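You operate a simulated robot arm through the tools that you are given. There is no shell and no other tool. Be economical: measure what you need, move in short steps, check, and stop when the job is done.

You are at the controls of a simulated two-armed robot. One attempt, no reset.

Task
Pick up the narrow blue tube with one hand, pass it to the other hand and put it on the box side of the long table. Set down upright: narrow blue tube.

The check looks at the end state, three seconds after you hand in, the way a careful person would. Anything else that was tipped, shoved, dropped, spilled or broken makes it a failure.

Robot
Two 7-joint arms with two-finger parallel grippers on one trunk, on a base that drives. Base frame: it is fixed to the floor where the robot stands at the start and does not move with it; the origin is under the middle of the robot, x ahead of it, y to its left, z up. Units: m, rad, N and s.
The left shoulder is at the start at [0.06, 0.189, 1.153], the right one opposite. Places, roughly: box side of the long table [0.5, -0.1, 0.8]; narrow blue tube (5x5x13 cm) [0.5, 0.1, 0.3]. Payload 3.43 kg a hand.
The TCP of each hand is the grasp point between the finger pads, 0.03 m short of the fingertips. In the tool frame z runs along the fingers and y along their closing line. The gripper opens to 0.094 m. The fingers are 0.028 m wide and 0.01 m thick; the gripper's body (0.05 by 0.096 m) begins 0.055 m behind the TCP.
Orientation is told as [roll, pitch, yaw] about the base's x, y, z axes, in that order, counted from this pose: with the fingers straight down and closing along the base's y, the tool's x points along the base's -x, its y along +y and its z along -z.

Tools
- The arms move only by the tool move_arm. It takes "left_motion", "right_motion" or both (then of equal length, played together; a hand with none holds still); each is a list of rows, each a list of 7 numbers: the turn, a rotation vector about the tool's x, y, z in units of 6 degrees (1.0 is 6 degrees), then the shift along the tool's x, y, z in units of 40 mm (1.0 is 40 mm), then the finger opening in m, from 0 to 0.094. In form: [[wx, wy, wz, tx, ty, tz, grip], ...]. A call has 1 to 10 rows; each row shifts and turns the commanded pose from where the row before left it, along the tool's axes as they then stand. A call with a number of a shift or a turn outside -1 to 1 is refused whole. Rows are played at 5 a second. More than 0.05 m and 0.15 rad between two rows, or a gripper value outside its range, and nothing of the call is played. Where a pose cannot be reached the arm comes as near as it can. A force on the tool above 40 N (or 10 N above the force at the start of the call, whichever is more), or a blocked arm, ends the call early, and 0.2 s more pass. The fingers move at their own pace (about 0.153 m/s each) and stop on an object; they squeeze with about 22 N. The grip force told is the motor's: it shows also when the fingers shut on nothing. Time passes only in rows, and 0.2 s behind the last, so rows that do not move let the fingers close. The reply holds the time, the measured pose of the TCP, the force on the tool along the base axes, the opening and the grip force, in the units named above and with some noise, with the torque about the TCP (base axes, N m) and any sound that the robot's microphone picked up.
- Cameras (640 x 400 px; columns grow to the right, rows downward): "scene" is now at [0.0183, -0.0126, 1.6949]; the picture's right is [0.00, -1.00, 0.00], its down [-0.83, -0.00, -0.56] and it looks along [0.56, 0.00, -0.83] (base axes); focal length 279 px, centre (320, 200). "left" rides on the left gripper at [0.076, -0.014, -0.102] in its tool frame; the picture's right is [0.18, 0.98, 0.00], its down [-0.75, 0.14, -0.64] and it looks along [-0.63, 0.12, 0.77] (tool axes); focal length 243 px, centre (320, 200). "right" rides on the right gripper at [0.076, 0.014, -0.103] in its tool frame; the picture's right is [-0.18, 0.98, 0.00], its down [-0.75, -0.14, -0.64] and it looks along [-0.63, -0.12, 0.77] (tool axes); focal length 243 px, centre (320, 200). There is no depth. A picture from a camera that has moved, and an enlarged one, comes with that camera's place and axes in the base frame and with its lens. The place of the scene camera against the robot may be out by one fixed shift of up to 0.018 m in any direction.
- capture(camera): a new picture of that camera. The clock stands still meanwhile.
- lift_body(by): slides the trunk up (or, below 0, down) by that many m; the arms and the scene camera ride with it, the base frame stays. It gives what a move gives, with no picture.
- steer(legs): drives the robot by 1 to 6 legs, each [ahead, left, turn to the left] in m, m and rad, along the robot's own axes; the way and the turn of a leg run together, so that a leg with both is an arc; at most 1.5 m and 3.142 rad a leg. The arms and the cameras ride along, it lands a little off, and it stops where it bumps. It gives what a move gives.
- turn_head(pan, tilt): turns the head with the scene camera to pan (to the left, within 1.501 rad either way) and tilt (down, from -0.506 to 1.204), counted from straight ahead of the robot. It gives what a move gives.
- enlarge(camera, box): a new picture of the part [left, top, right, bottom] of that camera's present view, enlarged. The clock stands still meanwhile.
- sign_off(): hands the job in; it is judged then, once.

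Work in short steps. Places have to be worked out from the pictures, the camera data and where the tool is seen: move nearer, look again, correct. Check each grasp and each placing, and mend what went wrong. You have 120 turns and 108 pictures in all, those below and enlarged ones among them. Open the grippers and draw the arms clear of the work before you hand the job in, unless the task says otherwise; then end with one line.

The tools are called after ">>>" as name(argument=value, ...) on one line, values as JSON. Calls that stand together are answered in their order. move_arm: Moves the arms, as the interface text tells. Its arguments: {"type":"object","properties":{"left_motion":{"type":"array","items":{"type":"array","items":{"type":"number"}}},"right_motion":{"type":"array","items":{"type":"array","items":{"type":"number"}}}},"required":[]} The other tools are called the same way: lift_body (by) slides the trunk up or down; steer (legs) drives the base; turn_head (pan, tilt) turns the head that bears the scene camera; capture (camera) takes a picture; enlarge (camera, box) takes an enlarged picture of a part of a camera's view; sign_off () hands the job in.

At the start:

```text
t: 0.0
left_tcp_pos: [0.4602, 0.1134, 1.0923]
left_orientation: [0.0, 0.0, 0.001]
left_ft_force: [0.1, 0.1, -0.3]
left_wrist_torque: [-0.03, 0.0, 0.0]
left_gripper_width: 0.0941
left_grasp_force: 0.1
right_tcp_pos: [0.2998, -0.1792, 1.1144]
right_orientation: [0.0, -0.001, 0.001]
right_ft_force: [-0.4, -0.3, 0.0]
right_wrist_torque: [-0.01, 0.03, 0.02]
right_gripper_width: 0.0942
right_grasp_force: 0.1
trunk travel left (down, up): [-0.825, 0.165]
robot x, y, heading: [-0.0002, 0.0009, -0.0]
head pan, tilt: [0.003, 0.977]
```

scene: 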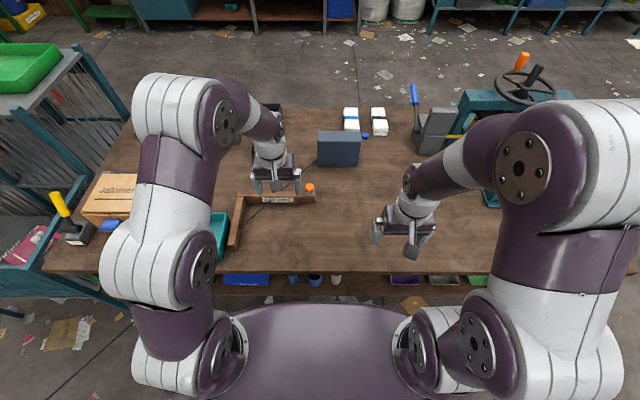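
right: 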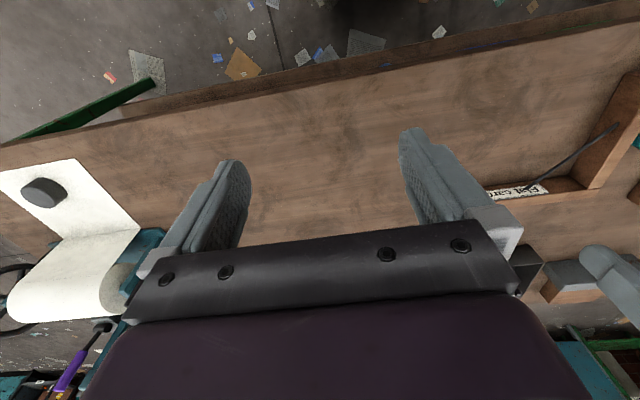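
left: 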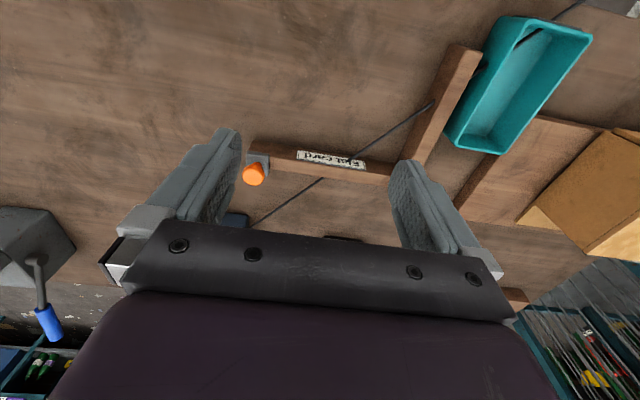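

I start by looking closely at the table and what sits under its front edge.

>>> enlarge(camera="scene", box=[200, 90, 520, 290])

>>> enlarge(camera="scene", box=[200, 250, 400, 310])

```text
2.00 times, centred on (360, 190) of scene
camera zoom: at [0.0183, -0.0126, 1.6949], right [0.0, -1.0, 0.0], down [-0.83, 0.0, -0.56], along [0.56, 0.0, -0.83], focal length 557 px, centre (240, 220)
```

zoom: 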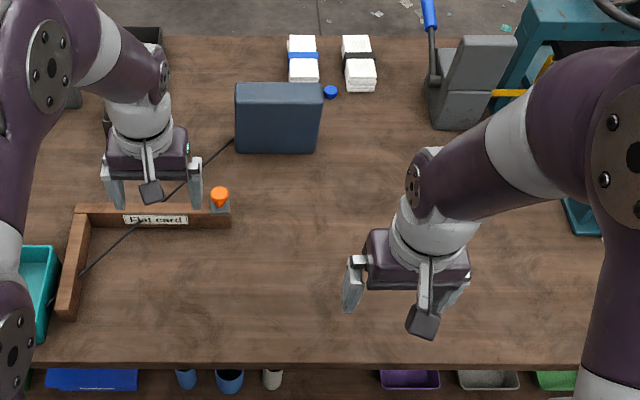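

```text
3.20 times, centred on (300, 280) of scene
camera zoom: at [0.0183, -0.0126, 1.6949], right [0.0, -1.0, 0.0], down [-0.83, 0.0, -0.56], along [0.56, 0.0, -0.83], focal length 892 px, centre (384, -56)
```

zoom: 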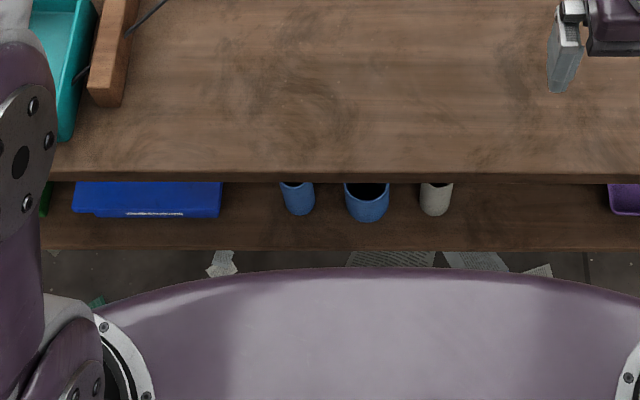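

The narrow blue tube is the leftmost cup on the lower shelf, about (0.48, 0.12), behind the overhanging table edge at x≈0.33. The arms are well above the tabletop, so I back away straight and look at the whole table and shelf.

>>> steer(legs=[[-0.45, 0, 0]])

>>> turn_head(pan=0, tilt=0.6)

>>> capture(camera="scene")

```text
t: 2.7
left_tcp_pos: [0.0154, 0.1132, 1.0927]
left_orientation: [0.0, 0.0, -0.004]
left_ft_force: [-0.2, -0.5, -0.2]
left_wrist_torque: [0.03, -0.01, 0.03]
left_gripper_width: 0.0941
left_grasp_force: 0.2
right_tcp_pos: [-0.1468, -0.1792, 1.1131]
right_orientation: [-0.001, 0.002, -0.006]
right_ft_force: [-0.8, -0.8, -0.5]
right_wrist_torque: [-0.03, 0.01, 0.01]
right_gripper_width: 0.0937
right_grasp_force: 0.1
trunk travel left (down, up): [-0.825, 0.165]
robot x, y, heading: [-0.449, 0.0062, -0.007]
head pan, tilt: [0.003, 0.977]
```

```text
t: 3.5
left_tcp_pos: [0.0142, 0.1121, 1.0926]
left_orientation: [-0.001, -0.001, -0.007]
left_ft_force: [-0.4, -0.6, -0.2]
left_wrist_torque: [-0.01, 0.02, 0.0]
left_gripper_width: 0.0942
left_grasp_force: 0.0
right_tcp_pos: [-0.1482, -0.1786, 1.1142]
right_orientation: [0.0, 0.002, -0.006]
right_ft_force: [0.5, -0.3, -0.3]
right_wrist_torque: [-0.04, -0.03, -0.04]
right_gripper_width: 0.0939
right_grasp_force: 0.0
trunk travel left (down, up): [-0.825, 0.165]
robot x, y, heading: [-0.4476, -0.0002, -0.008]
head pan, tilt: [0.0, 0.6]
```

```text
102 pictures are left
camera scene: at [-0.4112, -0.0119, 1.7252], right [0.0, -1.0, 0.0], down [-0.57, 0.0, -0.82], along [0.82, 0.0, -0.57], focal length 279 px, centre (320, 200)
```

scene: 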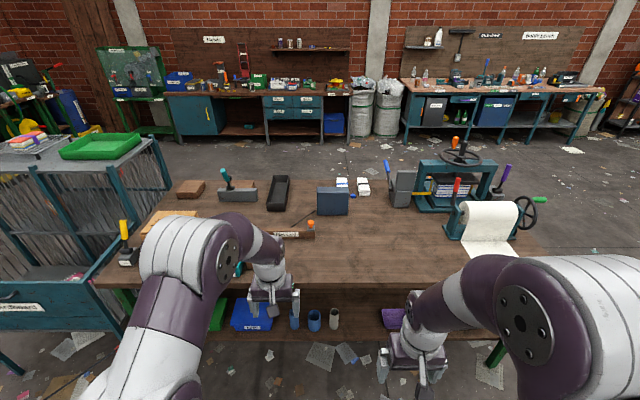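

I take closer views of the shelf and the tabletop.

>>> enlarge(camera="scene", box=[200, 270, 400, 350])

>>> enlarge(camera="scene", box=[90, 150, 540, 290])

```text
3.20 times, centred on (300, 310) of scene
camera zoom: at [-0.4112, -0.0119, 1.7252], right [0.0, -1.0, 0.0], down [-0.57, 0.0, -0.82], along [0.82, 0.0, -0.57], focal length 892 px, centre (384, -152)
```

zoom: 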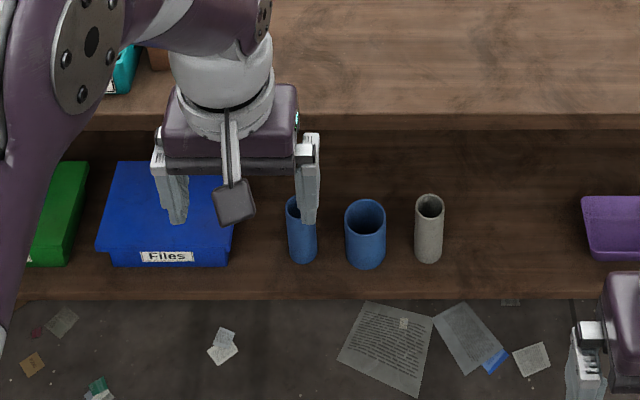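

```text
1.42 times, centred on (315, 220) of scene
camera zoom: at [-0.4112, -0.0119, 1.7252], right [0.0, -1.0, 0.0], down [-0.57, 0.0, -0.82], along [0.82, 0.0, -0.57], focal length 396 px, centre (327, 172)
```

zoom: 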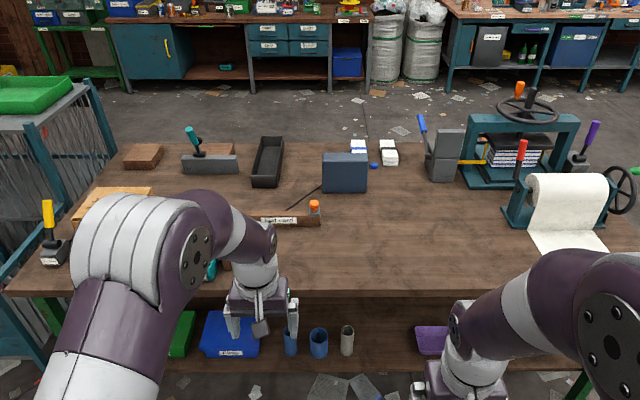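

The tube is between the "Files" tray (about 9 cm free) and the wide blue cup (about 5 cm free), at about (0.50, 0.13), with the shelf at about z≈0.23. In free space I turn the left gripper to point forward and 30° down, and raise the right hand out of the way.

>>> move_arm(left_motion=[[0, -1, 0, 0, 0, 0, 0.085], [0, -1, 0, 0, 0, 0, 0.085], [0, -1, 0, 0, 0, 0, 0.085], [0, -1, 0, 0, 0, 0, 0.085], [0, -1, 0, 0, 0, 0, 0.085], [0, -1, 0, 0, 0, 0, 0.085], [0, -1, 0, 0, 0, 0, 0.085], [0, -1, 0, 0, 0, 0, 0.085], [0, -1, 0, 0, 0, 0, 0.085], [0, -1, 0, 0, 0, 0, 0.085]], right_motion=[[0, 0, 0, 0, 0, -1, 0.09], [0, 0, 0, 0, 0, -1, 0.09], [0, 0, 0, 0, 0, -1, 0.09], [0, 0, 0, 0, 0, 0, 0.09], [0, 0, 0, 0, 0, 0, 0.09], [0, 0, 0, 0, 0, 0, 0.09], [0, 0, 0, 0, 0, 0, 0.09], [0, 0, 0, 0, 0, 0, 0.09], [0, 0, 0, 0, 0, 0, 0.09], [0, 0, 0, 0, 0, 0, 0.09]])

>>> lift_body(by=-0.35)

>>> capture(camera="scene")

```text
t: 5.8
left_tcp_pos: [0.0143, 0.1209, 1.0917]
left_orientation: [0.058, -0.956, -0.031]
left_ft_force: [0.2, -0.3, 0.3]
left_wrist_torque: [0.02, 0.01, 0.01]
left_gripper_width: 0.0851
left_grasp_force: 0.1
left hand out of reach, approached as far as the arm can: row 7
right_tcp_pos: [-0.1446, -0.1799, 1.2338]
right_orientation: [0.002, -0.001, -0.005]
right_ft_force: [-0.5, -0.2, 0.1]
right_wrist_torque: [0.0, 0.02, 0.02]
right_gripper_width: 0.09
right_grasp_force: 0.0
trunk travel left (down, up): [-0.825, 0.165]
robot x, y, heading: [-0.445, 0.0008, -0.004]
head pan, tilt: [0.0, 0.6]
```

```text
t: 9.2
left_tcp_pos: [0.0142, 0.1209, 0.7414]
left_orientation: [0.061, -0.954, -0.03]
left_ft_force: [0.0, 0.5, 0.8]
left_wrist_torque: [0.03, 0.0, -0.02]
left_gripper_width: 0.0851
left_grasp_force: 0.1
right_tcp_pos: [-0.1451, -0.18, 0.8841]
right_orientation: [-0.001, 0.0, -0.006]
right_ft_force: [-0.5, -0.2, -0.4]
right_wrist_torque: [0.01, 0.02, -0.04]
right_gripper_width: 0.09
right_grasp_force: 0.1
trunk travel left (down, up): [-0.475, 0.515]
robot x, y, heading: [-0.4447, 0.0015, -0.006]
head pan, tilt: [0.0, 0.6]
```

```text
99 pictures are left
camera scene: at [-0.4112, -0.0119, 1.3753], right [0.0, -1.0, 0.0], down [-0.56, 0.0, -0.83], along [0.83, 0.0, -0.56], focal length 279 px, centre (320, 200)
```

scene: 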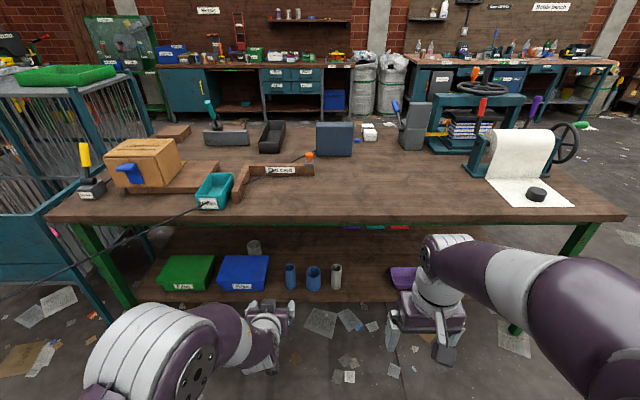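

The path in front of the shelf is clear. I lower the trunk further so the left hand is near shelf height, then look through the left hand's camera.

>>> lift_body(by=-0.4)

>>> capture(camera="left")

>>> capture(camera="scene")

```text
t: 13.0
left_tcp_pos: [0.0155, 0.119, 0.3408]
left_orientation: [0.059, -0.954, -0.03]
left_ft_force: [0.2, 0.3, -0.8]
left_wrist_torque: [0.02, -0.01, -0.03]
left_gripper_width: 0.0848
left_grasp_force: 0.0
right_tcp_pos: [-0.1446, -0.1788, 0.4847]
right_orientation: [0.001, -0.001, -0.005]
right_ft_force: [-0.9, 0.2, 1.0]
right_wrist_torque: [-0.01, -0.03, 0.01]
right_gripper_width: 0.0898
right_grasp_force: 0.1
trunk travel left (down, up): [-0.075, 0.915]
robot x, y, heading: [-0.449, 0.0038, -0.006]
head pan, tilt: [0.0, 0.6]
```

```text
98 pictures are left
camera left: at [-0.1119, 0.1038, 0.3364], right [-0.12, 0.99, -0.12], down [-0.09, 0.11, 0.99], along [0.99, 0.13, 0.08], focal length 243 px, centre (320, 200)
```

left: 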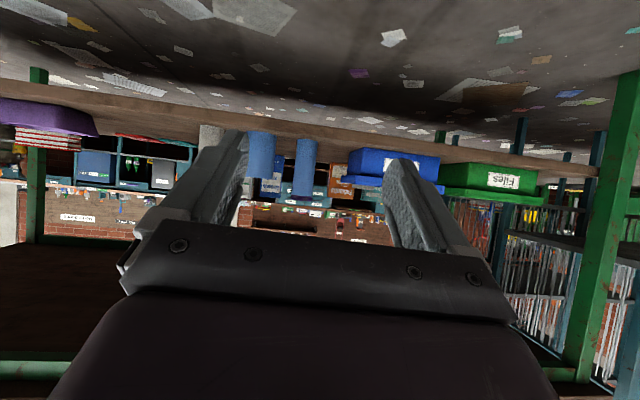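

```text
97 pictures are left
camera scene: at [-0.4112, -0.0119, 0.9753], right [0.0, -1.0, 0.0], down [-0.56, 0.0, -0.83], along [0.83, 0.0, -0.56], focal length 279 px, centre (320, 200)
```

scene: 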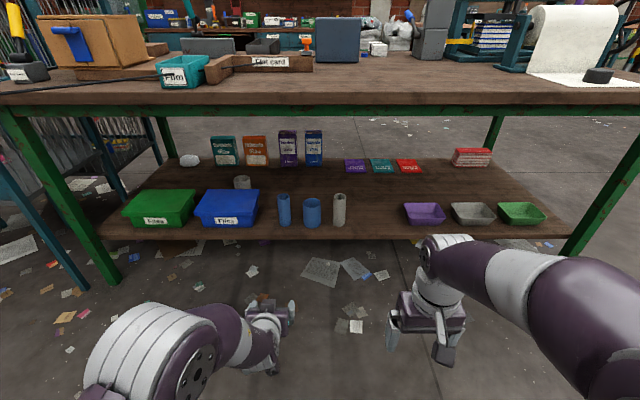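

From both cameras the tube's centre is at about (0.505, 0.142), base at z≈0.236, top at 0.37. I drive forward with a slight shift to the left so the fingertips stop about 8 cm short of it.

>>> steer(legs=[[0.34, 0.022, 0.006]])

>>> capture(camera="left")

>>> capture(camera="scene")

```text
t: 15.3
left_tcp_pos: [0.361, 0.151, 0.342]
left_orientation: [0.06, -0.955, -0.015]
left_ft_force: [0.0, -0.5, 0.3]
left_wrist_torque: [-0.04, -0.01, -0.02]
left_gripper_width: 0.0849
left_grasp_force: 0.1
right_tcp_pos: [0.2054, -0.1518, 0.4851]
right_orientation: [-0.001, 0.001, 0.007]
right_ft_force: [-0.7, 0.4, 0.9]
right_wrist_torque: [0.02, 0.02, -0.02]
right_gripper_width: 0.0899
right_grasp_force: 0.1
trunk travel left (down, up): [-0.075, 0.915]
robot x, y, heading: [-0.1024, 0.0225, 0.014]
head pan, tilt: [0.0, 0.6]
```

```text
96 pictures are left
camera left: at [0.2348, 0.1319, 0.3364], right [-0.14, 0.98, -0.12], down [-0.09, 0.1, 0.99], along [0.99, 0.15, 0.08], focal length 243 px, centre (320, 200)
```

left: 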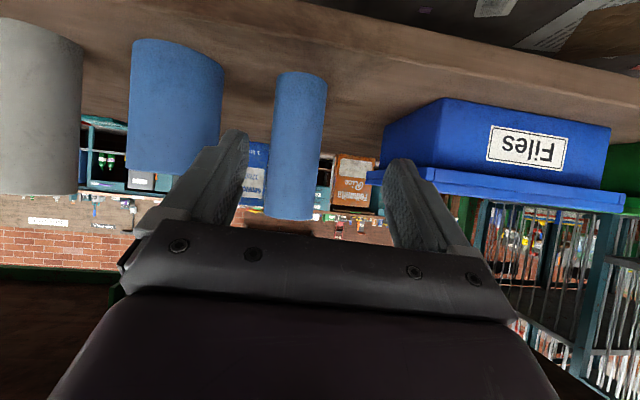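

```text
95 pictures are left
camera scene: at [-0.063, 0.0119, 0.9753], right [0.01, -1.0, 0.0], down [-0.56, -0.01, -0.83], along [0.83, 0.01, -0.56], focal length 279 px, centre (320, 200)
```

scene: 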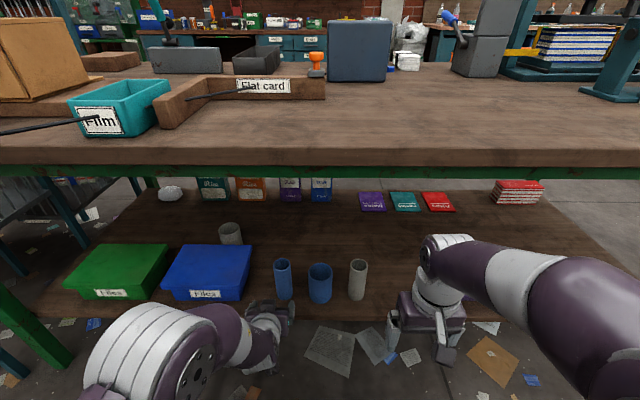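

The tube's axis is at about (0.49, 0.137) and its middle at z≈0.304. I level the finger line, shift sideways onto its axis and go in part of the way along the tool axis.

>>> move_arm(left_motion=[[0.33, 0, -0.16, -0.4, -0.18, 0, 0.085], [0, 0, 0, -0.4, -0.18, 0, 0.085], [0, 0, 0, 0, 0, 0.5, 0.085], [0, 0, 0, 0, 0, 0.5, 0.085], [0, 0, 0, 0, 0, 0, 0.085]])

>>> capture(camera="left")

```text
t: 16.5
left_tcp_pos: [0.414, 0.1377, 0.3417]
left_orientation: [0.001, -0.956, 0.016]
left_ft_force: [0.8, -0.1, -0.4]
left_wrist_torque: [0.02, -0.04, -0.01]
left_gripper_width: 0.0852
left_grasp_force: 0.0
right_tcp_pos: [0.205, -0.1521, 0.4839]
right_orientation: [-0.003, 0.001, 0.008]
right_ft_force: [0.1, -0.1, 1.0]
right_wrist_torque: [0.03, -0.02, -0.03]
right_gripper_width: 0.09
right_grasp_force: 0.0
trunk travel left (down, up): [-0.075, 0.915]
robot x, y, heading: [-0.0965, 0.0266, 0.013]
head pan, tilt: [0.0, 0.6]
```

```text
94 pictures are left
camera left: at [0.2881, 0.1201, 0.3381], right [-0.12, 0.98, -0.15], down [-0.09, 0.14, 0.99], along [0.99, 0.13, 0.07], focal length 243 px, centre (320, 200)
```

left: 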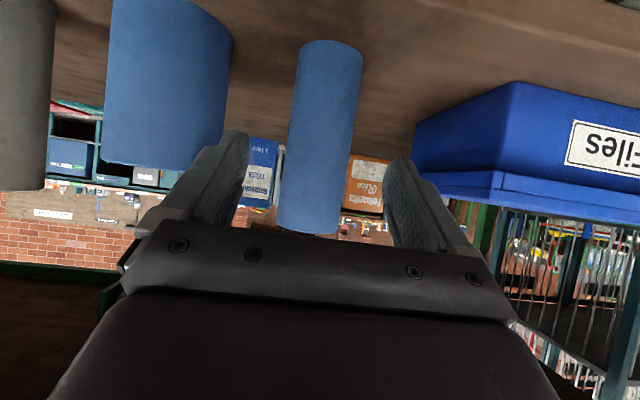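

The tube is centred between the fingers. I go the remaining 8.7 cm along the tool axis, to about 5 cm above the tube's base.

>>> move_arm(left_motion=[[0, 0, 0, 0.05, 0, 0.55, 0.085], [0, 0, 0, 0.05, 0, 0.55, 0.085], [0, 0, 0, 0.05, 0, 0.55, 0.085], [0, 0, 0, 0, 0, 0.5, 0.085], [0, 0, 0, 0, 0, 0, 0.085]])

>>> capture(camera="left")

>>> enlarge(camera="scene", box=[200, 230, 400, 355])

```text
t: 17.7
left_tcp_pos: [0.4796, 0.1368, 0.2893]
left_orientation: [0.002, -0.955, 0.011]
left_ft_force: [-0.4, -0.6, -0.1]
left_wrist_torque: [-0.04, 0.0, 0.0]
left_gripper_width: 0.0849
left_grasp_force: 0.1
right_tcp_pos: [0.206, -0.1513, 0.4846]
right_orientation: [0.0, 0.001, 0.008]
right_ft_force: [-0.3, 0.2, -1.1]
right_wrist_torque: [0.01, 0.0, 0.01]
right_gripper_width: 0.0901
right_grasp_force: 0.1
trunk travel left (down, up): [-0.075, 0.915]
robot x, y, heading: [-0.0973, 0.0252, 0.009]
head pan, tilt: [0.0, 0.6]
```

```text
93 pictures are left
camera left: at [0.3531, 0.1208, 0.2856], right [-0.12, 0.98, -0.15], down [-0.09, 0.14, 0.99], along [0.99, 0.13, 0.07], focal length 243 px, centre (320, 200)
```

left: 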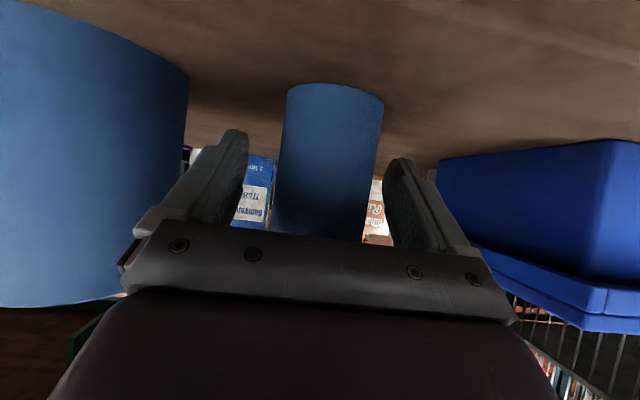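

```text
3.20 times, centred on (300, 292) of scene
camera zoom: at [-0.0629, 0.0119, 0.9753], right [0.01, -1.0, 0.0], down [-0.56, -0.01, -0.83], along [0.82, 0.01, -0.56], focal length 892 px, centre (384, -96)
```

zoom: 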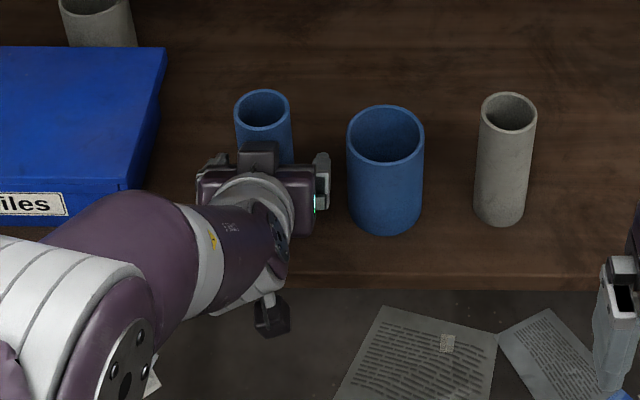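

The fingers straddle the tube, which is empty and clear of its neighbours. I close the left gripper.

>>> move_arm(left_motion=[[0, 0, 0, 0, 0, 0, 0.06], [0, 0, 0, 0, 0, 0, 0.03], [0, 0, 0, 0, 0, 0, 0.0], [0, 0, 0, 0, 0, 0, 0.0]])

>>> capture(camera="left")

```text
t: 18.7
left_tcp_pos: [0.4789, 0.1369, 0.2887]
left_orientation: [0.001, -0.957, 0.015]
left_ft_force: [-0.1, 1.0, -0.5]
left_wrist_torque: [-0.04, 0.03, 0.04]
left_gripper_width: 0.0532
left_grasp_force: 22.3
right_tcp_pos: [0.2057, -0.1523, 0.4838]
right_orientation: [-0.001, 0.0, 0.008]
right_ft_force: [-0.2, 0.1, 0.0]
right_wrist_torque: [-0.02, -0.03, 0.02]
right_gripper_width: 0.0898
right_grasp_force: 0.2
trunk travel left (down, up): [-0.075, 0.915]
robot x, y, heading: [-0.0959, 0.0235, 0.009]
head pan, tilt: [0.0, 0.6]
```

```text
91 pictures are left
camera left: at [0.353, 0.1208, 0.2858], right [-0.12, 0.98, -0.15], down [-0.09, 0.14, 0.99], along [0.99, 0.13, 0.07], focal length 243 px, centre (320, 200)
```

left: 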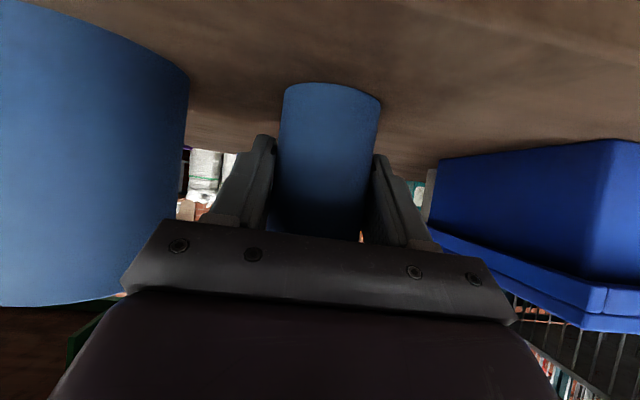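

Grip is firm on the tube (0.053 m, 22 N). I lift it straight up with the trunk by 6 cm.

>>> lift_body(by=0.06)

>>> capture(camera="scene")

>>> capture(camera="left")

```text
t: 19.7
left_tcp_pos: [0.4793, 0.1364, 0.3486]
left_orientation: [0.003, -0.955, 0.013]
left_ft_force: [0.2, 0.3, -1.1]
left_wrist_torque: [0.01, -0.01, -0.01]
left_gripper_width: 0.053
left_grasp_force: 22.0
right_tcp_pos: [0.2065, -0.1532, 0.5445]
right_orientation: [0.0, 0.001, 0.008]
right_ft_force: [-1.0, 0.0, -0.3]
right_wrist_torque: [-0.04, 0.01, 0.02]
right_gripper_width: 0.09
right_grasp_force: 0.1
trunk travel left (down, up): [-0.135, 0.855]
robot x, y, heading: [-0.1021, 0.0264, 0.006]
head pan, tilt: [0.0, 0.6]
```

```text
90 pictures are left
camera scene: at [-0.0629, 0.0119, 1.0353], right [0.01, -1.0, 0.0], down [-0.57, -0.01, -0.82], along [0.82, 0.01, -0.57], focal length 279 px, centre (320, 200)
```

scene: 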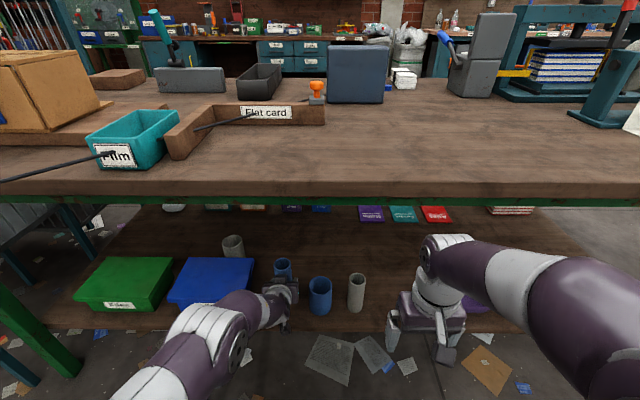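

```text
89 pictures are left
camera left: at [0.353, 0.1208, 0.3456], right [-0.12, 0.98, -0.15], down [-0.09, 0.14, 0.99], along [0.99, 0.13, 0.07], focal length 243 px, centre (320, 200)
```

left: 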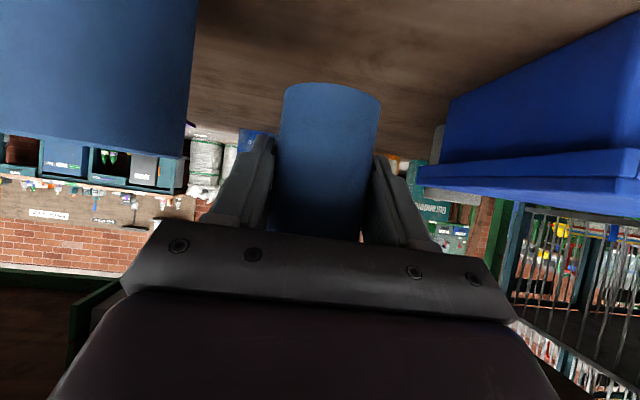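

The tube hangs clear of the shelf. I back straight out, then look left because a dark cord seems to run through the air there, and I need to know where it is before raising the arms.

>>> steer(legs=[[-0.36, -0.02, 0]])

>>> turn_head(pan=0.7, tilt=0.4)

>>> capture(camera="scene")

```text
t: 21.9
left_tcp_pos: [0.1302, 0.1136, 0.3499]
left_orientation: [0.003, -0.953, 0.013]
left_ft_force: [1.1, -0.3, 0.2]
left_wrist_torque: [-0.03, 0.01, 0.07]
left_gripper_width: 0.053
left_grasp_force: 21.8
right_tcp_pos: [-0.1433, -0.1757, 0.5451]
right_orientation: [0.0, 0.001, 0.009]
right_ft_force: [-0.7, -0.9, 0.1]
right_wrist_torque: [0.02, 0.0, -0.03]
right_gripper_width: 0.0899
right_grasp_force: 0.1
trunk travel left (down, up): [-0.135, 0.855]
robot x, y, heading: [-0.4463, 0.0028, 0.014]
head pan, tilt: [0.0, 0.6]
```

```text
t: 23.0
left_tcp_pos: [0.1305, 0.1118, 0.3502]
left_orientation: [0.002, -0.954, 0.015]
left_ft_force: [-0.2, -0.2, -0.6]
left_wrist_torque: [0.0, 0.03, 0.02]
left_gripper_width: 0.0532
left_grasp_force: 21.8
right_tcp_pos: [-0.1431, -0.1763, 0.5439]
right_orientation: [-0.002, 0.001, 0.01]
right_ft_force: [0.9, 0.0, -0.3]
right_wrist_torque: [0.01, 0.03, 0.01]
right_gripper_width: 0.0899
right_grasp_force: 0.1
trunk travel left (down, up): [-0.135, 0.855]
robot x, y, heading: [-0.4463, -0.0027, 0.009]
head pan, tilt: [0.7, 0.4]
```

```text
88 pictures are left
camera scene: at [-0.43, 0.0477, 1.0535], right [0.65, -0.76, 0.0], down [-0.3, -0.25, -0.92], along [0.7, 0.6, -0.39], focal length 279 px, centre (320, 200)
```

scene: 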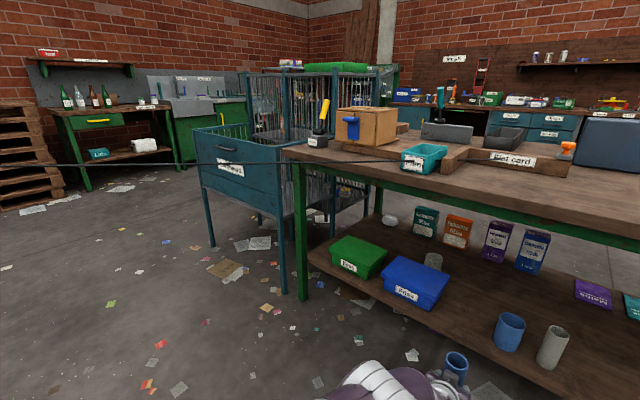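

The cord passes well to the robot's left (y≈0.95 here, y≈0.5 near the table front edge), so my space is free as long as I stay right of it. I raise the trunk and face the head forward again.

>>> lift_body(by=0.55)

>>> turn_head(pan=0, tilt=0.8)

>>> capture(camera="scene")

```text
refused: 0.55 is not a number from -0.4 to 0.4
```

```text
t: 24.1
left_tcp_pos: [0.1298, 0.1137, 0.35]
left_orientation: [0.002, -0.956, 0.011]
left_ft_force: [-0.6, 0.3, 0.3]
left_wrist_torque: [0.0, -0.01, 0.0]
left_gripper_width: 0.0533
left_grasp_force: 21.9
right_tcp_pos: [-0.1429, -0.1756, 0.5447]
right_orientation: [0.001, -0.002, 0.009]
right_ft_force: [-0.2, 0.4, -0.9]
right_wrist_torque: [-0.01, -0.04, 0.0]
right_gripper_width: 0.0898
right_grasp_force: 0.0
trunk travel left (down, up): [-0.135, 0.855]
robot x, y, heading: [-0.4482, -0.0003, 0.013]
head pan, tilt: [0.0, 0.799]
```

```text
87 pictures are left
camera scene: at [-0.4197, -0.0118, 1.0185], right [0.01, -1.0, 0.0], down [-0.72, -0.01, -0.7], along [0.7, 0.01, -0.72], focal length 279 px, centre (320, 200)
```

scene: 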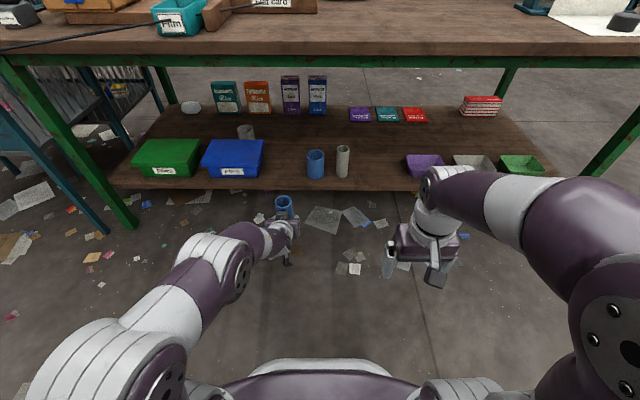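

The lift takes at most 0.4 m per call, so I raise in two steps. The tube is held upright and the way up is clear.

>>> lift_body(by=0.3)

>>> lift_body(by=0.25)

>>> capture(camera="scene")

```text
t: 27.1
left_tcp_pos: [0.1296, 0.1141, 0.6498]
left_orientation: [0.001, -0.956, 0.014]
left_ft_force: [0.2, 0.2, -0.4]
left_wrist_torque: [-0.02, 0.01, 0.0]
left_gripper_width: 0.0532
left_grasp_force: 21.8
right_tcp_pos: [-0.1441, -0.176, 0.8436]
right_orientation: [0.0, 0.0, 0.009]
right_ft_force: [-0.7, 0.3, 0.3]
right_wrist_torque: [0.0, -0.04, -0.01]
right_gripper_width: 0.09
right_grasp_force: 0.1
trunk travel left (down, up): [-0.435, 0.555]
robot x, y, heading: [-0.4494, 0.0036, 0.01]
head pan, tilt: [0.0, 0.799]
```

```text
t: 29.6
left_tcp_pos: [0.1299, 0.1152, 0.9003]
left_orientation: [0.002, -0.953, 0.013]
left_ft_force: [0.6, -0.1, 1.0]
left_wrist_torque: [-0.01, -0.01, -0.01]
left_gripper_width: 0.0534
left_grasp_force: 21.2
right_tcp_pos: [-0.1436, -0.1757, 1.0945]
right_orientation: [-0.001, 0.0, 0.009]
right_ft_force: [0.5, 0.5, -0.4]
right_wrist_torque: [-0.02, -0.03, 0.01]
right_gripper_width: 0.09
right_grasp_force: 0.1
trunk travel left (down, up): [-0.685, 0.305]
robot x, y, heading: [-0.4463, -0.0015, 0.008]
head pan, tilt: [0.0, 0.799]
```

```text
86 pictures are left
camera scene: at [-0.4196, -0.0118, 1.5684], right [0.01, -1.0, 0.0], down [-0.72, -0.01, -0.7], along [0.7, 0.01, -0.72], focal length 279 px, centre (320, 200)
```

scene: 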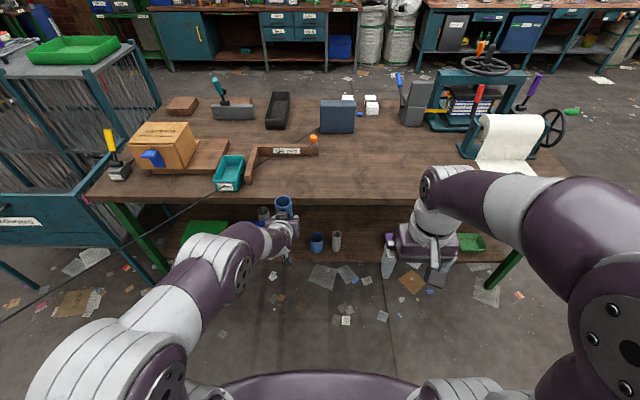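

Tube is upright at table height in front of the robot. I bring it toward the middle, about (0.06, 0.03), and move the right hand toward a point above it, stopping short.

>>> move_arm(left_motion=[[0, 0, 0, 0.385, -0.71, -0.55, 0], [0, 0, 0, 0.385, -0.71, -0.55, 0], [0, 0, 0, 0.385, -0.71, -0.55, 0], [0, 0, 0, 0, 0, 0, 0], [0, 0, 0, 0, 0, 0, 0], [0, 0, 0, 0, 0, 0, 0]], right_motion=[[0, 0, 0, -0.8, 0.5, 0, 0.094], [0, 0, 0, -0.8, 0.5, 0, 0.094], [0, 0, 0, -0.8, 0.5, 0, 0.094], [0, 0, 0, -0.8, 0.5, 0, 0.094], [0, 0, 0, -0.8, 0.5, 0, 0.094], [0, 0, 0, -0.8, 0.5, 0, 0.094]])

>>> capture(camera="scene")

>>> capture(camera="right")

```text
t: 31.1
left_tcp_pos: [0.0497, 0.0269, 0.901]
left_orientation: [0.0, -0.955, 0.014]
left_ft_force: [0.7, -0.4, -0.3]
left_wrist_torque: [0.02, 0.0, 0.03]
left_gripper_width: 0.0533
left_grasp_force: 22.2
right_tcp_pos: [0.0195, -0.0596, 1.0445]
right_orientation: [0.001, 0.002, 0.009]
right_ft_force: [0.9, 0.1, -0.4]
right_wrist_torque: [0.02, 0.0, 0.01]
right_gripper_width: 0.0941
right_grasp_force: 0.0
right hand out of reach, approached as far as the arm can: row 3, 4, 5, 6
trunk travel left (down, up): [-0.685, 0.305]
robot x, y, heading: [-0.4457, 0.0027, 0.006]
head pan, tilt: [0.0, 0.799]
```

```text
85 pictures are left
camera scene: at [-0.4188, -0.0111, 1.5684], right [0.01, -1.0, 0.0], down [-0.72, -0.01, -0.7], along [0.7, 0.01, -0.72], focal length 279 px, centre (320, 200)
```

scene: 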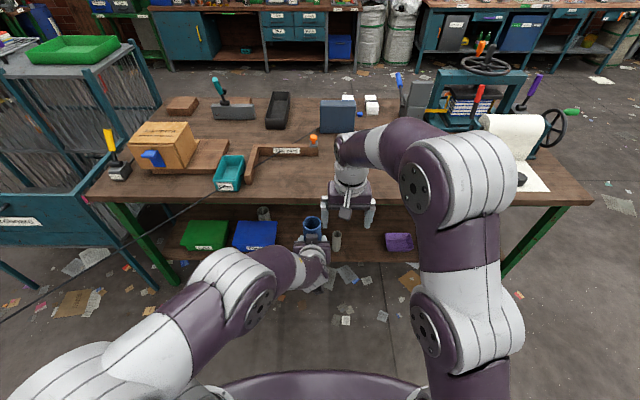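

```text
84 pictures are left
camera right: at [-0.0563, -0.0463, 1.1475], right [0.17, 0.98, 0.0], down [0.75, -0.13, 0.64], along [0.63, -0.11, -0.77], focal length 243 px, centre (320, 200)
```

right: 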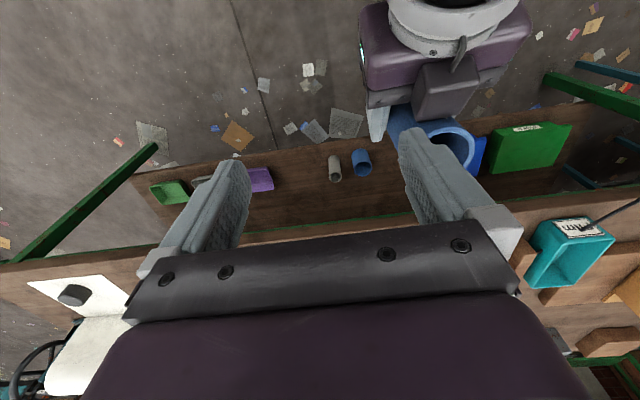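

The right arm is short of reach at that height, so I lower the left hand with the tube and bring it a little nearer and more central.

>>> move_arm(left_motion=[[0, 0, 0, 0.55, -0.25, 0.085, 0], [0, 0, 0, 0.55, -0.25, 0.085, 0], [0, 0, 0, 0.55, -0.25, 0.085, 0], [0, 0, 0, 0, 0, 0, 0]])

>>> capture(camera="right")

```text
t: 32.0
left_tcp_pos: [0.0217, -0.0039, 0.8429]
left_orientation: [0.001, -0.955, 0.013]
left_ft_force: [0.2, 0.6, -0.8]
left_wrist_torque: [0.04, 0.0, 0.0]
left_gripper_width: 0.0529
left_grasp_force: 22.6
right_tcp_pos: [0.0196, -0.0605, 1.0446]
right_orientation: [-0.001, -0.001, 0.009]
right_ft_force: [0.3, 0.7, -0.6]
right_wrist_torque: [-0.02, 0.01, 0.02]
right_gripper_width: 0.0938
right_grasp_force: 0.1
trunk travel left (down, up): [-0.685, 0.305]
robot x, y, heading: [-0.4484, 0.0018, 0.011]
head pan, tilt: [0.0, 0.799]
```

```text
83 pictures are left
camera right: at [-0.0572, -0.0468, 1.1479], right [0.17, 0.98, 0.0], down [0.75, -0.13, 0.64], along [0.63, -0.11, -0.77], focal length 243 px, centre (320, 200)
```

right: 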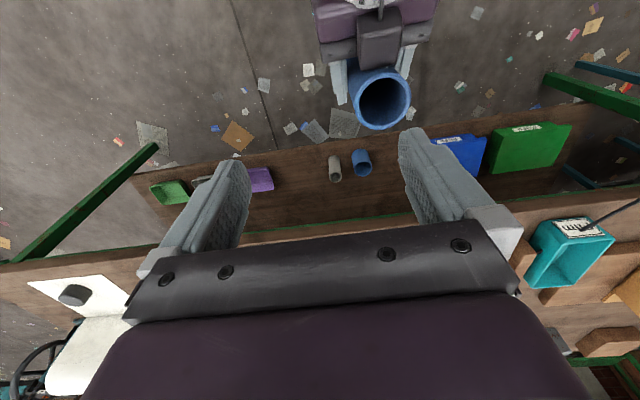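

The tube's mouth is now at about (0.024, -0.005, 0.925) by the right camera. I shift the right hand over it at the present height.

>>> move_arm(right_motion=[[0, 0, 0, -0.06, 0.7, 0, 0.094], [0, 0, 0, -0.06, 0.7, 0, 0.094], [0, 0, 0, 0, 0, 0, 0.094]])

>>> capture(camera="right")

>>> capture(camera="scene")

```text
t: 32.9
left_tcp_pos: [0.0237, -0.0046, 0.8428]
left_orientation: [0.002, -0.954, 0.011]
left_ft_force: [0.5, -0.8, 0.6]
left_wrist_torque: [0.01, 0.0, 0.0]
left_gripper_width: 0.0531
left_grasp_force: 22.0
right_tcp_pos: [0.0146, -0.0159, 1.0364]
right_orientation: [-0.001, 0.001, 0.007]
right_ft_force: [0.0, 0.2, 0.4]
right_wrist_torque: [0.03, 0.0, 0.0]
right_gripper_width: 0.0939
right_grasp_force: 0.0
right hand out of reach, approached as far as the arm can: row 1, 2
trunk travel left (down, up): [-0.685, 0.305]
robot x, y, heading: [-0.4468, 0.0024, 0.006]
head pan, tilt: [0.0, 0.799]
```

```text
82 pictures are left
camera right: at [-0.0613, -0.0027, 1.1389], right [0.17, 0.98, 0.0], down [0.76, -0.13, 0.64], along [0.63, -0.11, -0.77], focal length 243 px, centre (320, 200)
```

right: 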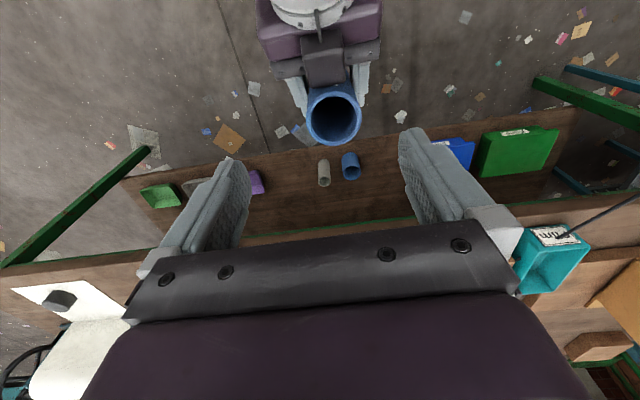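

```text
81 pictures are left
camera scene: at [-0.4195, -0.0125, 1.5684], right [0.01, -1.0, 0.0], down [-0.72, -0.01, -0.7], along [0.7, 0.01, -0.72], focal length 279 px, centre (320, 200)
```

scene: 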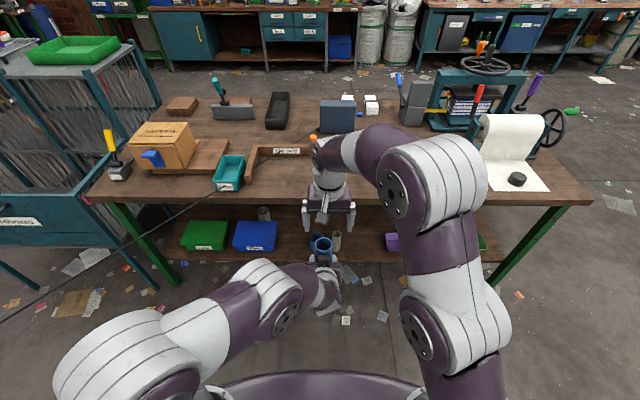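

The right hand needs about 1 cm more to the left and 0.7 cm ahead. I go down to just above the rim, correcting on the way, since the reach improves lower down.

>>> move_arm(right_motion=[[0, 0, 0, 0, 0, 0.8, 0.094], [0, 0, 0, -0.17, 0.27, 0.7, 0.094], [0, 0, 0, 0, 0, 0, 0.094], [0, 0, 0, 0, 0, 0, 0.094]])

>>> capture(camera="right")

```text
t: 33.9
left_tcp_pos: [0.0212, -0.0037, 0.8415]
left_orientation: [0.001, -0.954, 0.015]
left_ft_force: [0.1, 0.1, -0.8]
left_wrist_torque: [-0.02, -0.02, 0.0]
left_gripper_width: 0.0532
left_grasp_force: 22.1
right_tcp_pos: [0.0234, -0.0066, 0.9762]
right_orientation: [0.0, 0.001, 0.01]
right_ft_force: [0.6, 0.8, -0.2]
right_wrist_torque: [-0.01, -0.01, -0.03]
right_gripper_width: 0.0939
right_grasp_force: 0.1
trunk travel left (down, up): [-0.685, 0.305]
robot x, y, heading: [-0.4482, -0.0018, 0.009]
head pan, tilt: [0.0, 0.799]
```

```text
80 pictures are left
camera right: at [-0.0523, 0.0072, 1.0793], right [0.17, 0.98, 0.0], down [0.76, -0.13, 0.64], along [0.63, -0.11, -0.77], focal length 243 px, centre (320, 200)
```

right: 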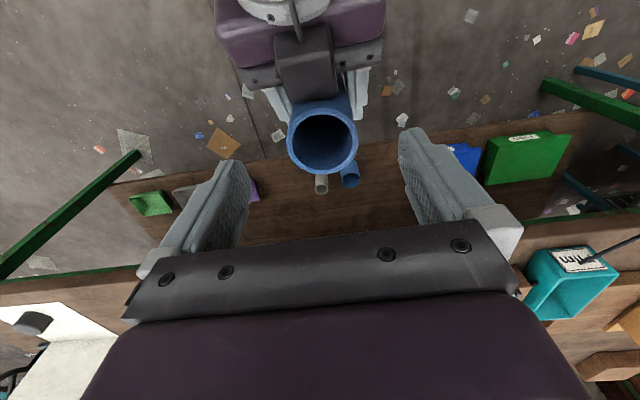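

The hand is centred over the rim (about 2 mm off), rim at z≈0.921. I lower the right fingers 6.3 cm, keeping their tips above the left fingers.

>>> move_arm(right_motion=[[0, 0, 0, 0, 0.03, 0.5, 0.094], [0, 0, 0, 0, 0.02, 0.5, 0.094], [0, 0, 0, 0, 0, 0.57, 0.094], [0, 0, 0, 0, 0, 0, 0.094]])

>>> capture(camera="right")

>>> enlarge(camera="scene", box=[250, 170, 410, 320])

>>> capture(camera="left")

```text
t: 34.9
left_tcp_pos: [0.0213, -0.0054, 0.8431]
left_orientation: [0.003, -0.954, 0.016]
left_ft_force: [-0.1, 0.9, -0.3]
left_wrist_torque: [0.01, 0.01, 0.01]
left_gripper_width: 0.0532
left_grasp_force: 22.3
right_tcp_pos: [0.023, -0.0044, 0.9142]
right_orientation: [0.001, 0.001, 0.008]
right_ft_force: [0.6, 0.8, 0.5]
right_wrist_torque: [0.0, 0.01, 0.0]
right_gripper_width: 0.0942
right_grasp_force: 0.1
trunk travel left (down, up): [-0.685, 0.305]
robot x, y, heading: [-0.4481, 0.0016, 0.008]
head pan, tilt: [0.0, 0.799]
```

```text
79 pictures are left
camera right: at [-0.0529, 0.0095, 1.0168], right [0.17, 0.98, 0.0], down [0.75, -0.13, 0.64], along [0.63, -0.11, -0.77], focal length 243 px, centre (320, 200)
```

right: 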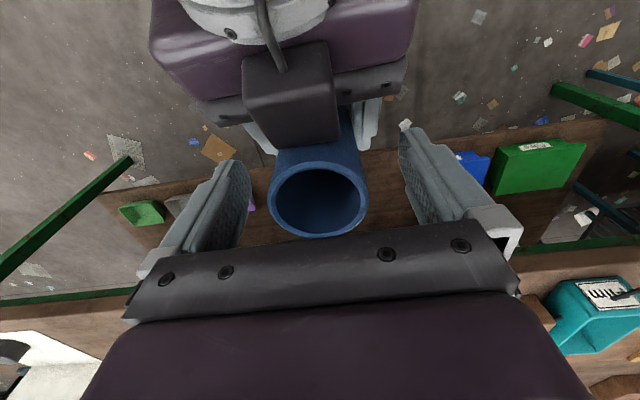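

```text
2.67 times, centred on (330, 245) of scene
camera zoom: at [-0.4199, -0.0118, 1.5684], right [0.01, -1.0, 0.0], down [-0.72, -0.01, -0.7], along [0.7, 0.01, -0.72], focal length 743 px, centre (293, 80)
```

zoom: 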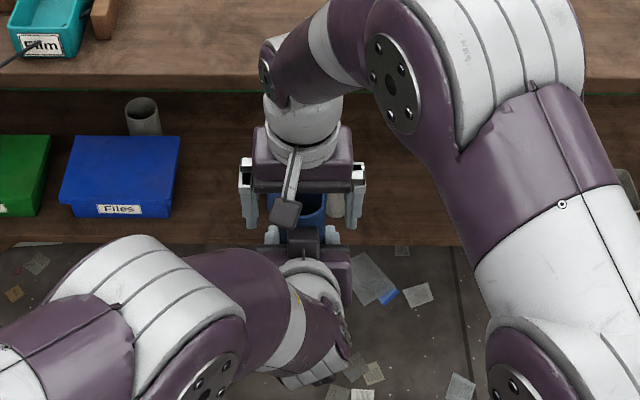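

```text
77 pictures are left
camera left: at [-0.1045, -0.0211, 0.838], right [-0.12, 0.98, -0.15], down [-0.09, 0.14, 0.99], along [0.99, 0.13, 0.07], focal length 243 px, centre (320, 200)
```

left: 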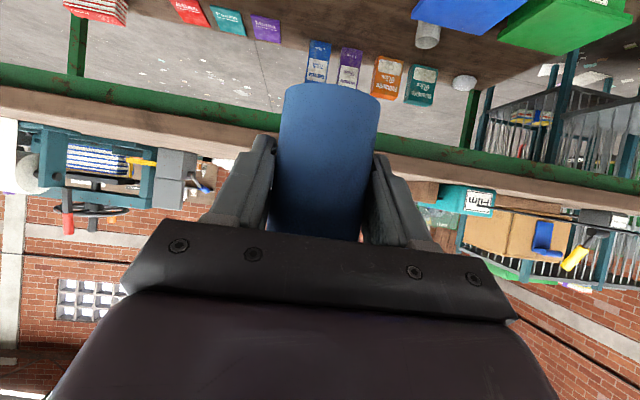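

The tube is centred between the right fingers and the hands are clear of each other. I close the right gripper while the left still holds.

>>> move_arm(right_motion=[[0, 0, 0, 0, 0, 0, 0.07], [0, 0, 0, 0, 0, 0, 0.05], [0, 0, 0, 0, 0, 0, 0.0], [0, 0, 0, 0, 0, 0, 0.0], [0, 0, 0, 0, 0, 0, 0.0]])

>>> capture(camera="right")

```text
t: 36.0
left_tcp_pos: [0.0209, -0.0038, 0.8411]
left_orientation: [0.002, -0.954, 0.015]
left_ft_force: [-3.0, 9.0, 2.7]
left_wrist_torque: [-0.09, -0.04, 0.02]
left_gripper_width: 0.0532
left_grasp_force: 22.1
right_tcp_pos: [0.0237, -0.0042, 0.912]
right_orientation: [-0.002, 0.002, 0.009]
right_ft_force: [0.9, -9.0, -1.2]
right_wrist_torque: [-0.52, -0.09, 0.03]
right_gripper_width: 0.0489
right_grasp_force: 21.9
trunk travel left (down, up): [-0.685, 0.305]
robot x, y, heading: [-0.4483, 0.0007, 0.009]
head pan, tilt: [0.0, 0.799]
```

```text
76 pictures are left
camera right: at [-0.0528, 0.0092, 1.0168], right [0.17, 0.98, 0.0], down [0.76, -0.13, 0.64], along [0.63, -0.11, -0.77], focal length 243 px, centre (320, 200)
```

right: 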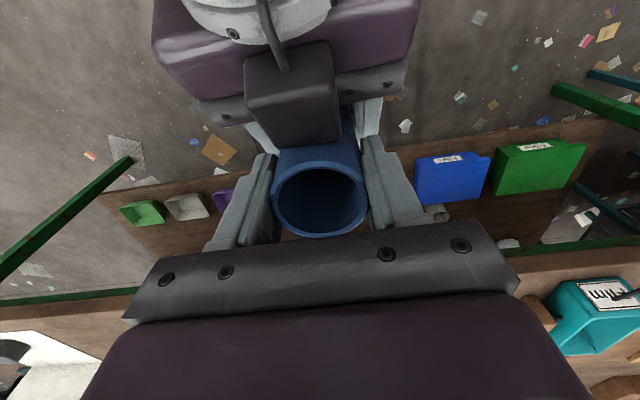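

Both hands hold the tube. I open the left hand with both arms still and check that the tube stays in the right one.

>>> move_arm(left_motion=[[0, 0, 0, 0, 0, 0, 0.058], [0, 0, 0, 0, 0, 0, 0.07], [0, 0, 0, 0, 0, 0, 0.09], [0, 0, 0, 0, 0, 0, 0.09]])

>>> capture(camera="left")

>>> capture(camera="right")

```text
t: 37.0
left_tcp_pos: [0.0218, -0.0057, 0.8423]
left_orientation: [0.002, -0.955, 0.013]
left_ft_force: [-1.4, 1.1, 0.4]
left_wrist_torque: [0.03, 0.0, -0.01]
left_gripper_width: 0.0898
left_grasp_force: 0.0
right_tcp_pos: [0.023, -0.0038, 0.9148]
right_orientation: [-0.001, 0.0, 0.007]
right_ft_force: [0.5, -0.1, 0.7]
right_wrist_torque: [0.0, 0.02, -0.01]
right_gripper_width: 0.049
right_grasp_force: 22.2
trunk travel left (down, up): [-0.685, 0.305]
robot x, y, heading: [-0.4449, -0.0018, 0.008]
head pan, tilt: [0.0, 0.799]
```

```text
75 pictures are left
camera left: at [-0.1043, -0.0212, 0.838], right [-0.12, 0.98, -0.15], down [-0.09, 0.14, 0.99], along [0.99, 0.13, 0.07], focal length 243 px, centre (320, 200)
```

left: 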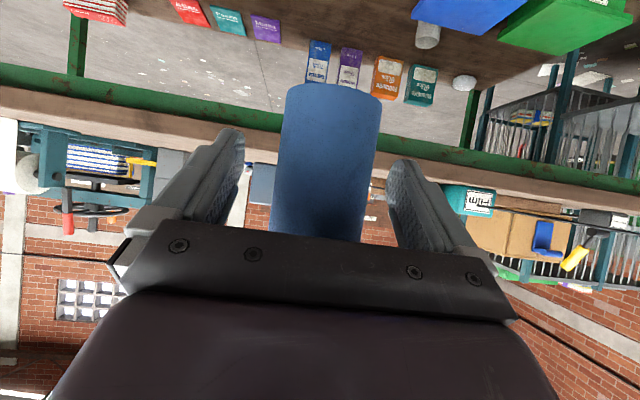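

```text
74 pictures are left
camera right: at [-0.0527, 0.0095, 1.0169], right [0.17, 0.98, 0.0], down [0.75, -0.13, 0.64], along [0.63, -0.11, -0.77], focal length 243 px, centre (320, 200)
```

right: 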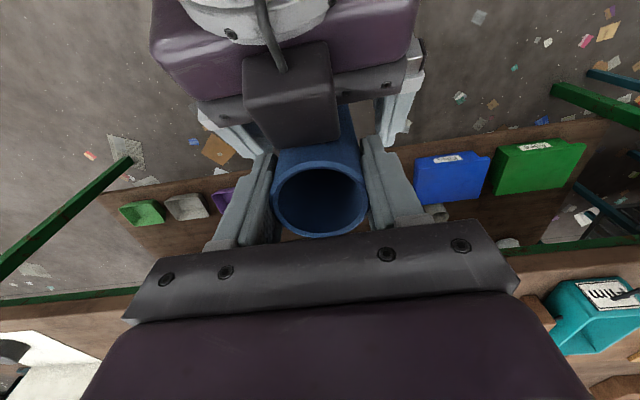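

The right hand alone holds the tube firmly. I draw the left hand straight back and slightly down, away from the tube and the right hand's camera.

>>> move_arm(left_motion=[[0, 0, 0, 0.52, 0, -0.45, 0.09], [0, 0, 0, 0.52, 0, -0.45, 0.09], [0, 0, 0, 0.52, 0, -0.45, 0.09], [0, 0, 0, 0.3, 0.5, 0, 0.09]])

>>> capture(camera="scene")

>>> capture(camera="left")

```text
t: 38.0
left_tcp_pos: [-0.0636, 0.0175, 0.8142]
left_orientation: [0.01, -0.952, 0.008]
left_ft_force: [0.7, 0.3, 0.3]
left_wrist_torque: [-0.04, 0.01, -0.05]
left_gripper_width: 0.09
left_grasp_force: 0.1
right_tcp_pos: [0.0238, -0.0024, 0.9148]
right_orientation: [0.0, -0.001, 0.009]
right_ft_force: [0.3, -1.6, 0.7]
right_wrist_torque: [0.02, 0.0, 0.0]
right_gripper_width: 0.0488
right_grasp_force: 21.5
trunk travel left (down, up): [-0.685, 0.305]
robot x, y, heading: [-0.4471, -0.001, 0.007]
head pan, tilt: [0.0, 0.799]
```

```text
73 pictures are left
camera scene: at [-0.4191, -0.0111, 1.5684], right [0.01, -1.0, 0.0], down [-0.72, -0.01, -0.7], along [0.7, 0.01, -0.72], focal length 279 px, centre (320, 200)
```

scene: 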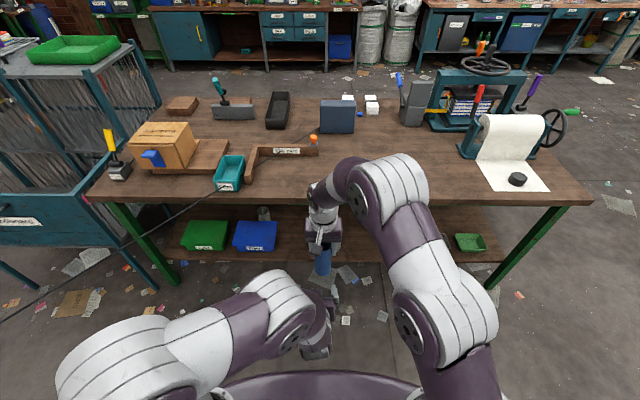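

```text
72 pictures are left
camera left: at [-0.189, -0.0006, 0.81], right [-0.12, 0.98, -0.14], down [-0.09, 0.13, 0.99], along [0.99, 0.13, 0.07], focal length 243 px, centre (320, 200)
```

left: 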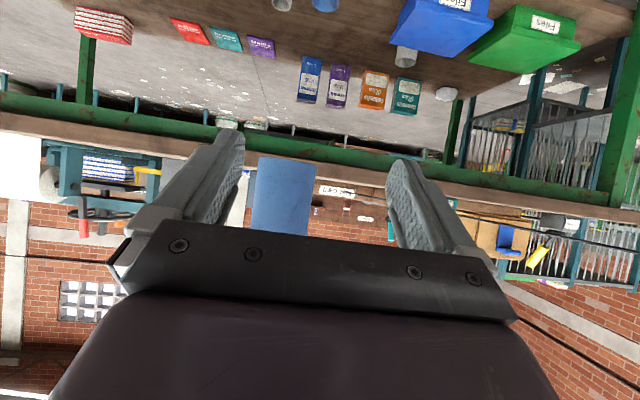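

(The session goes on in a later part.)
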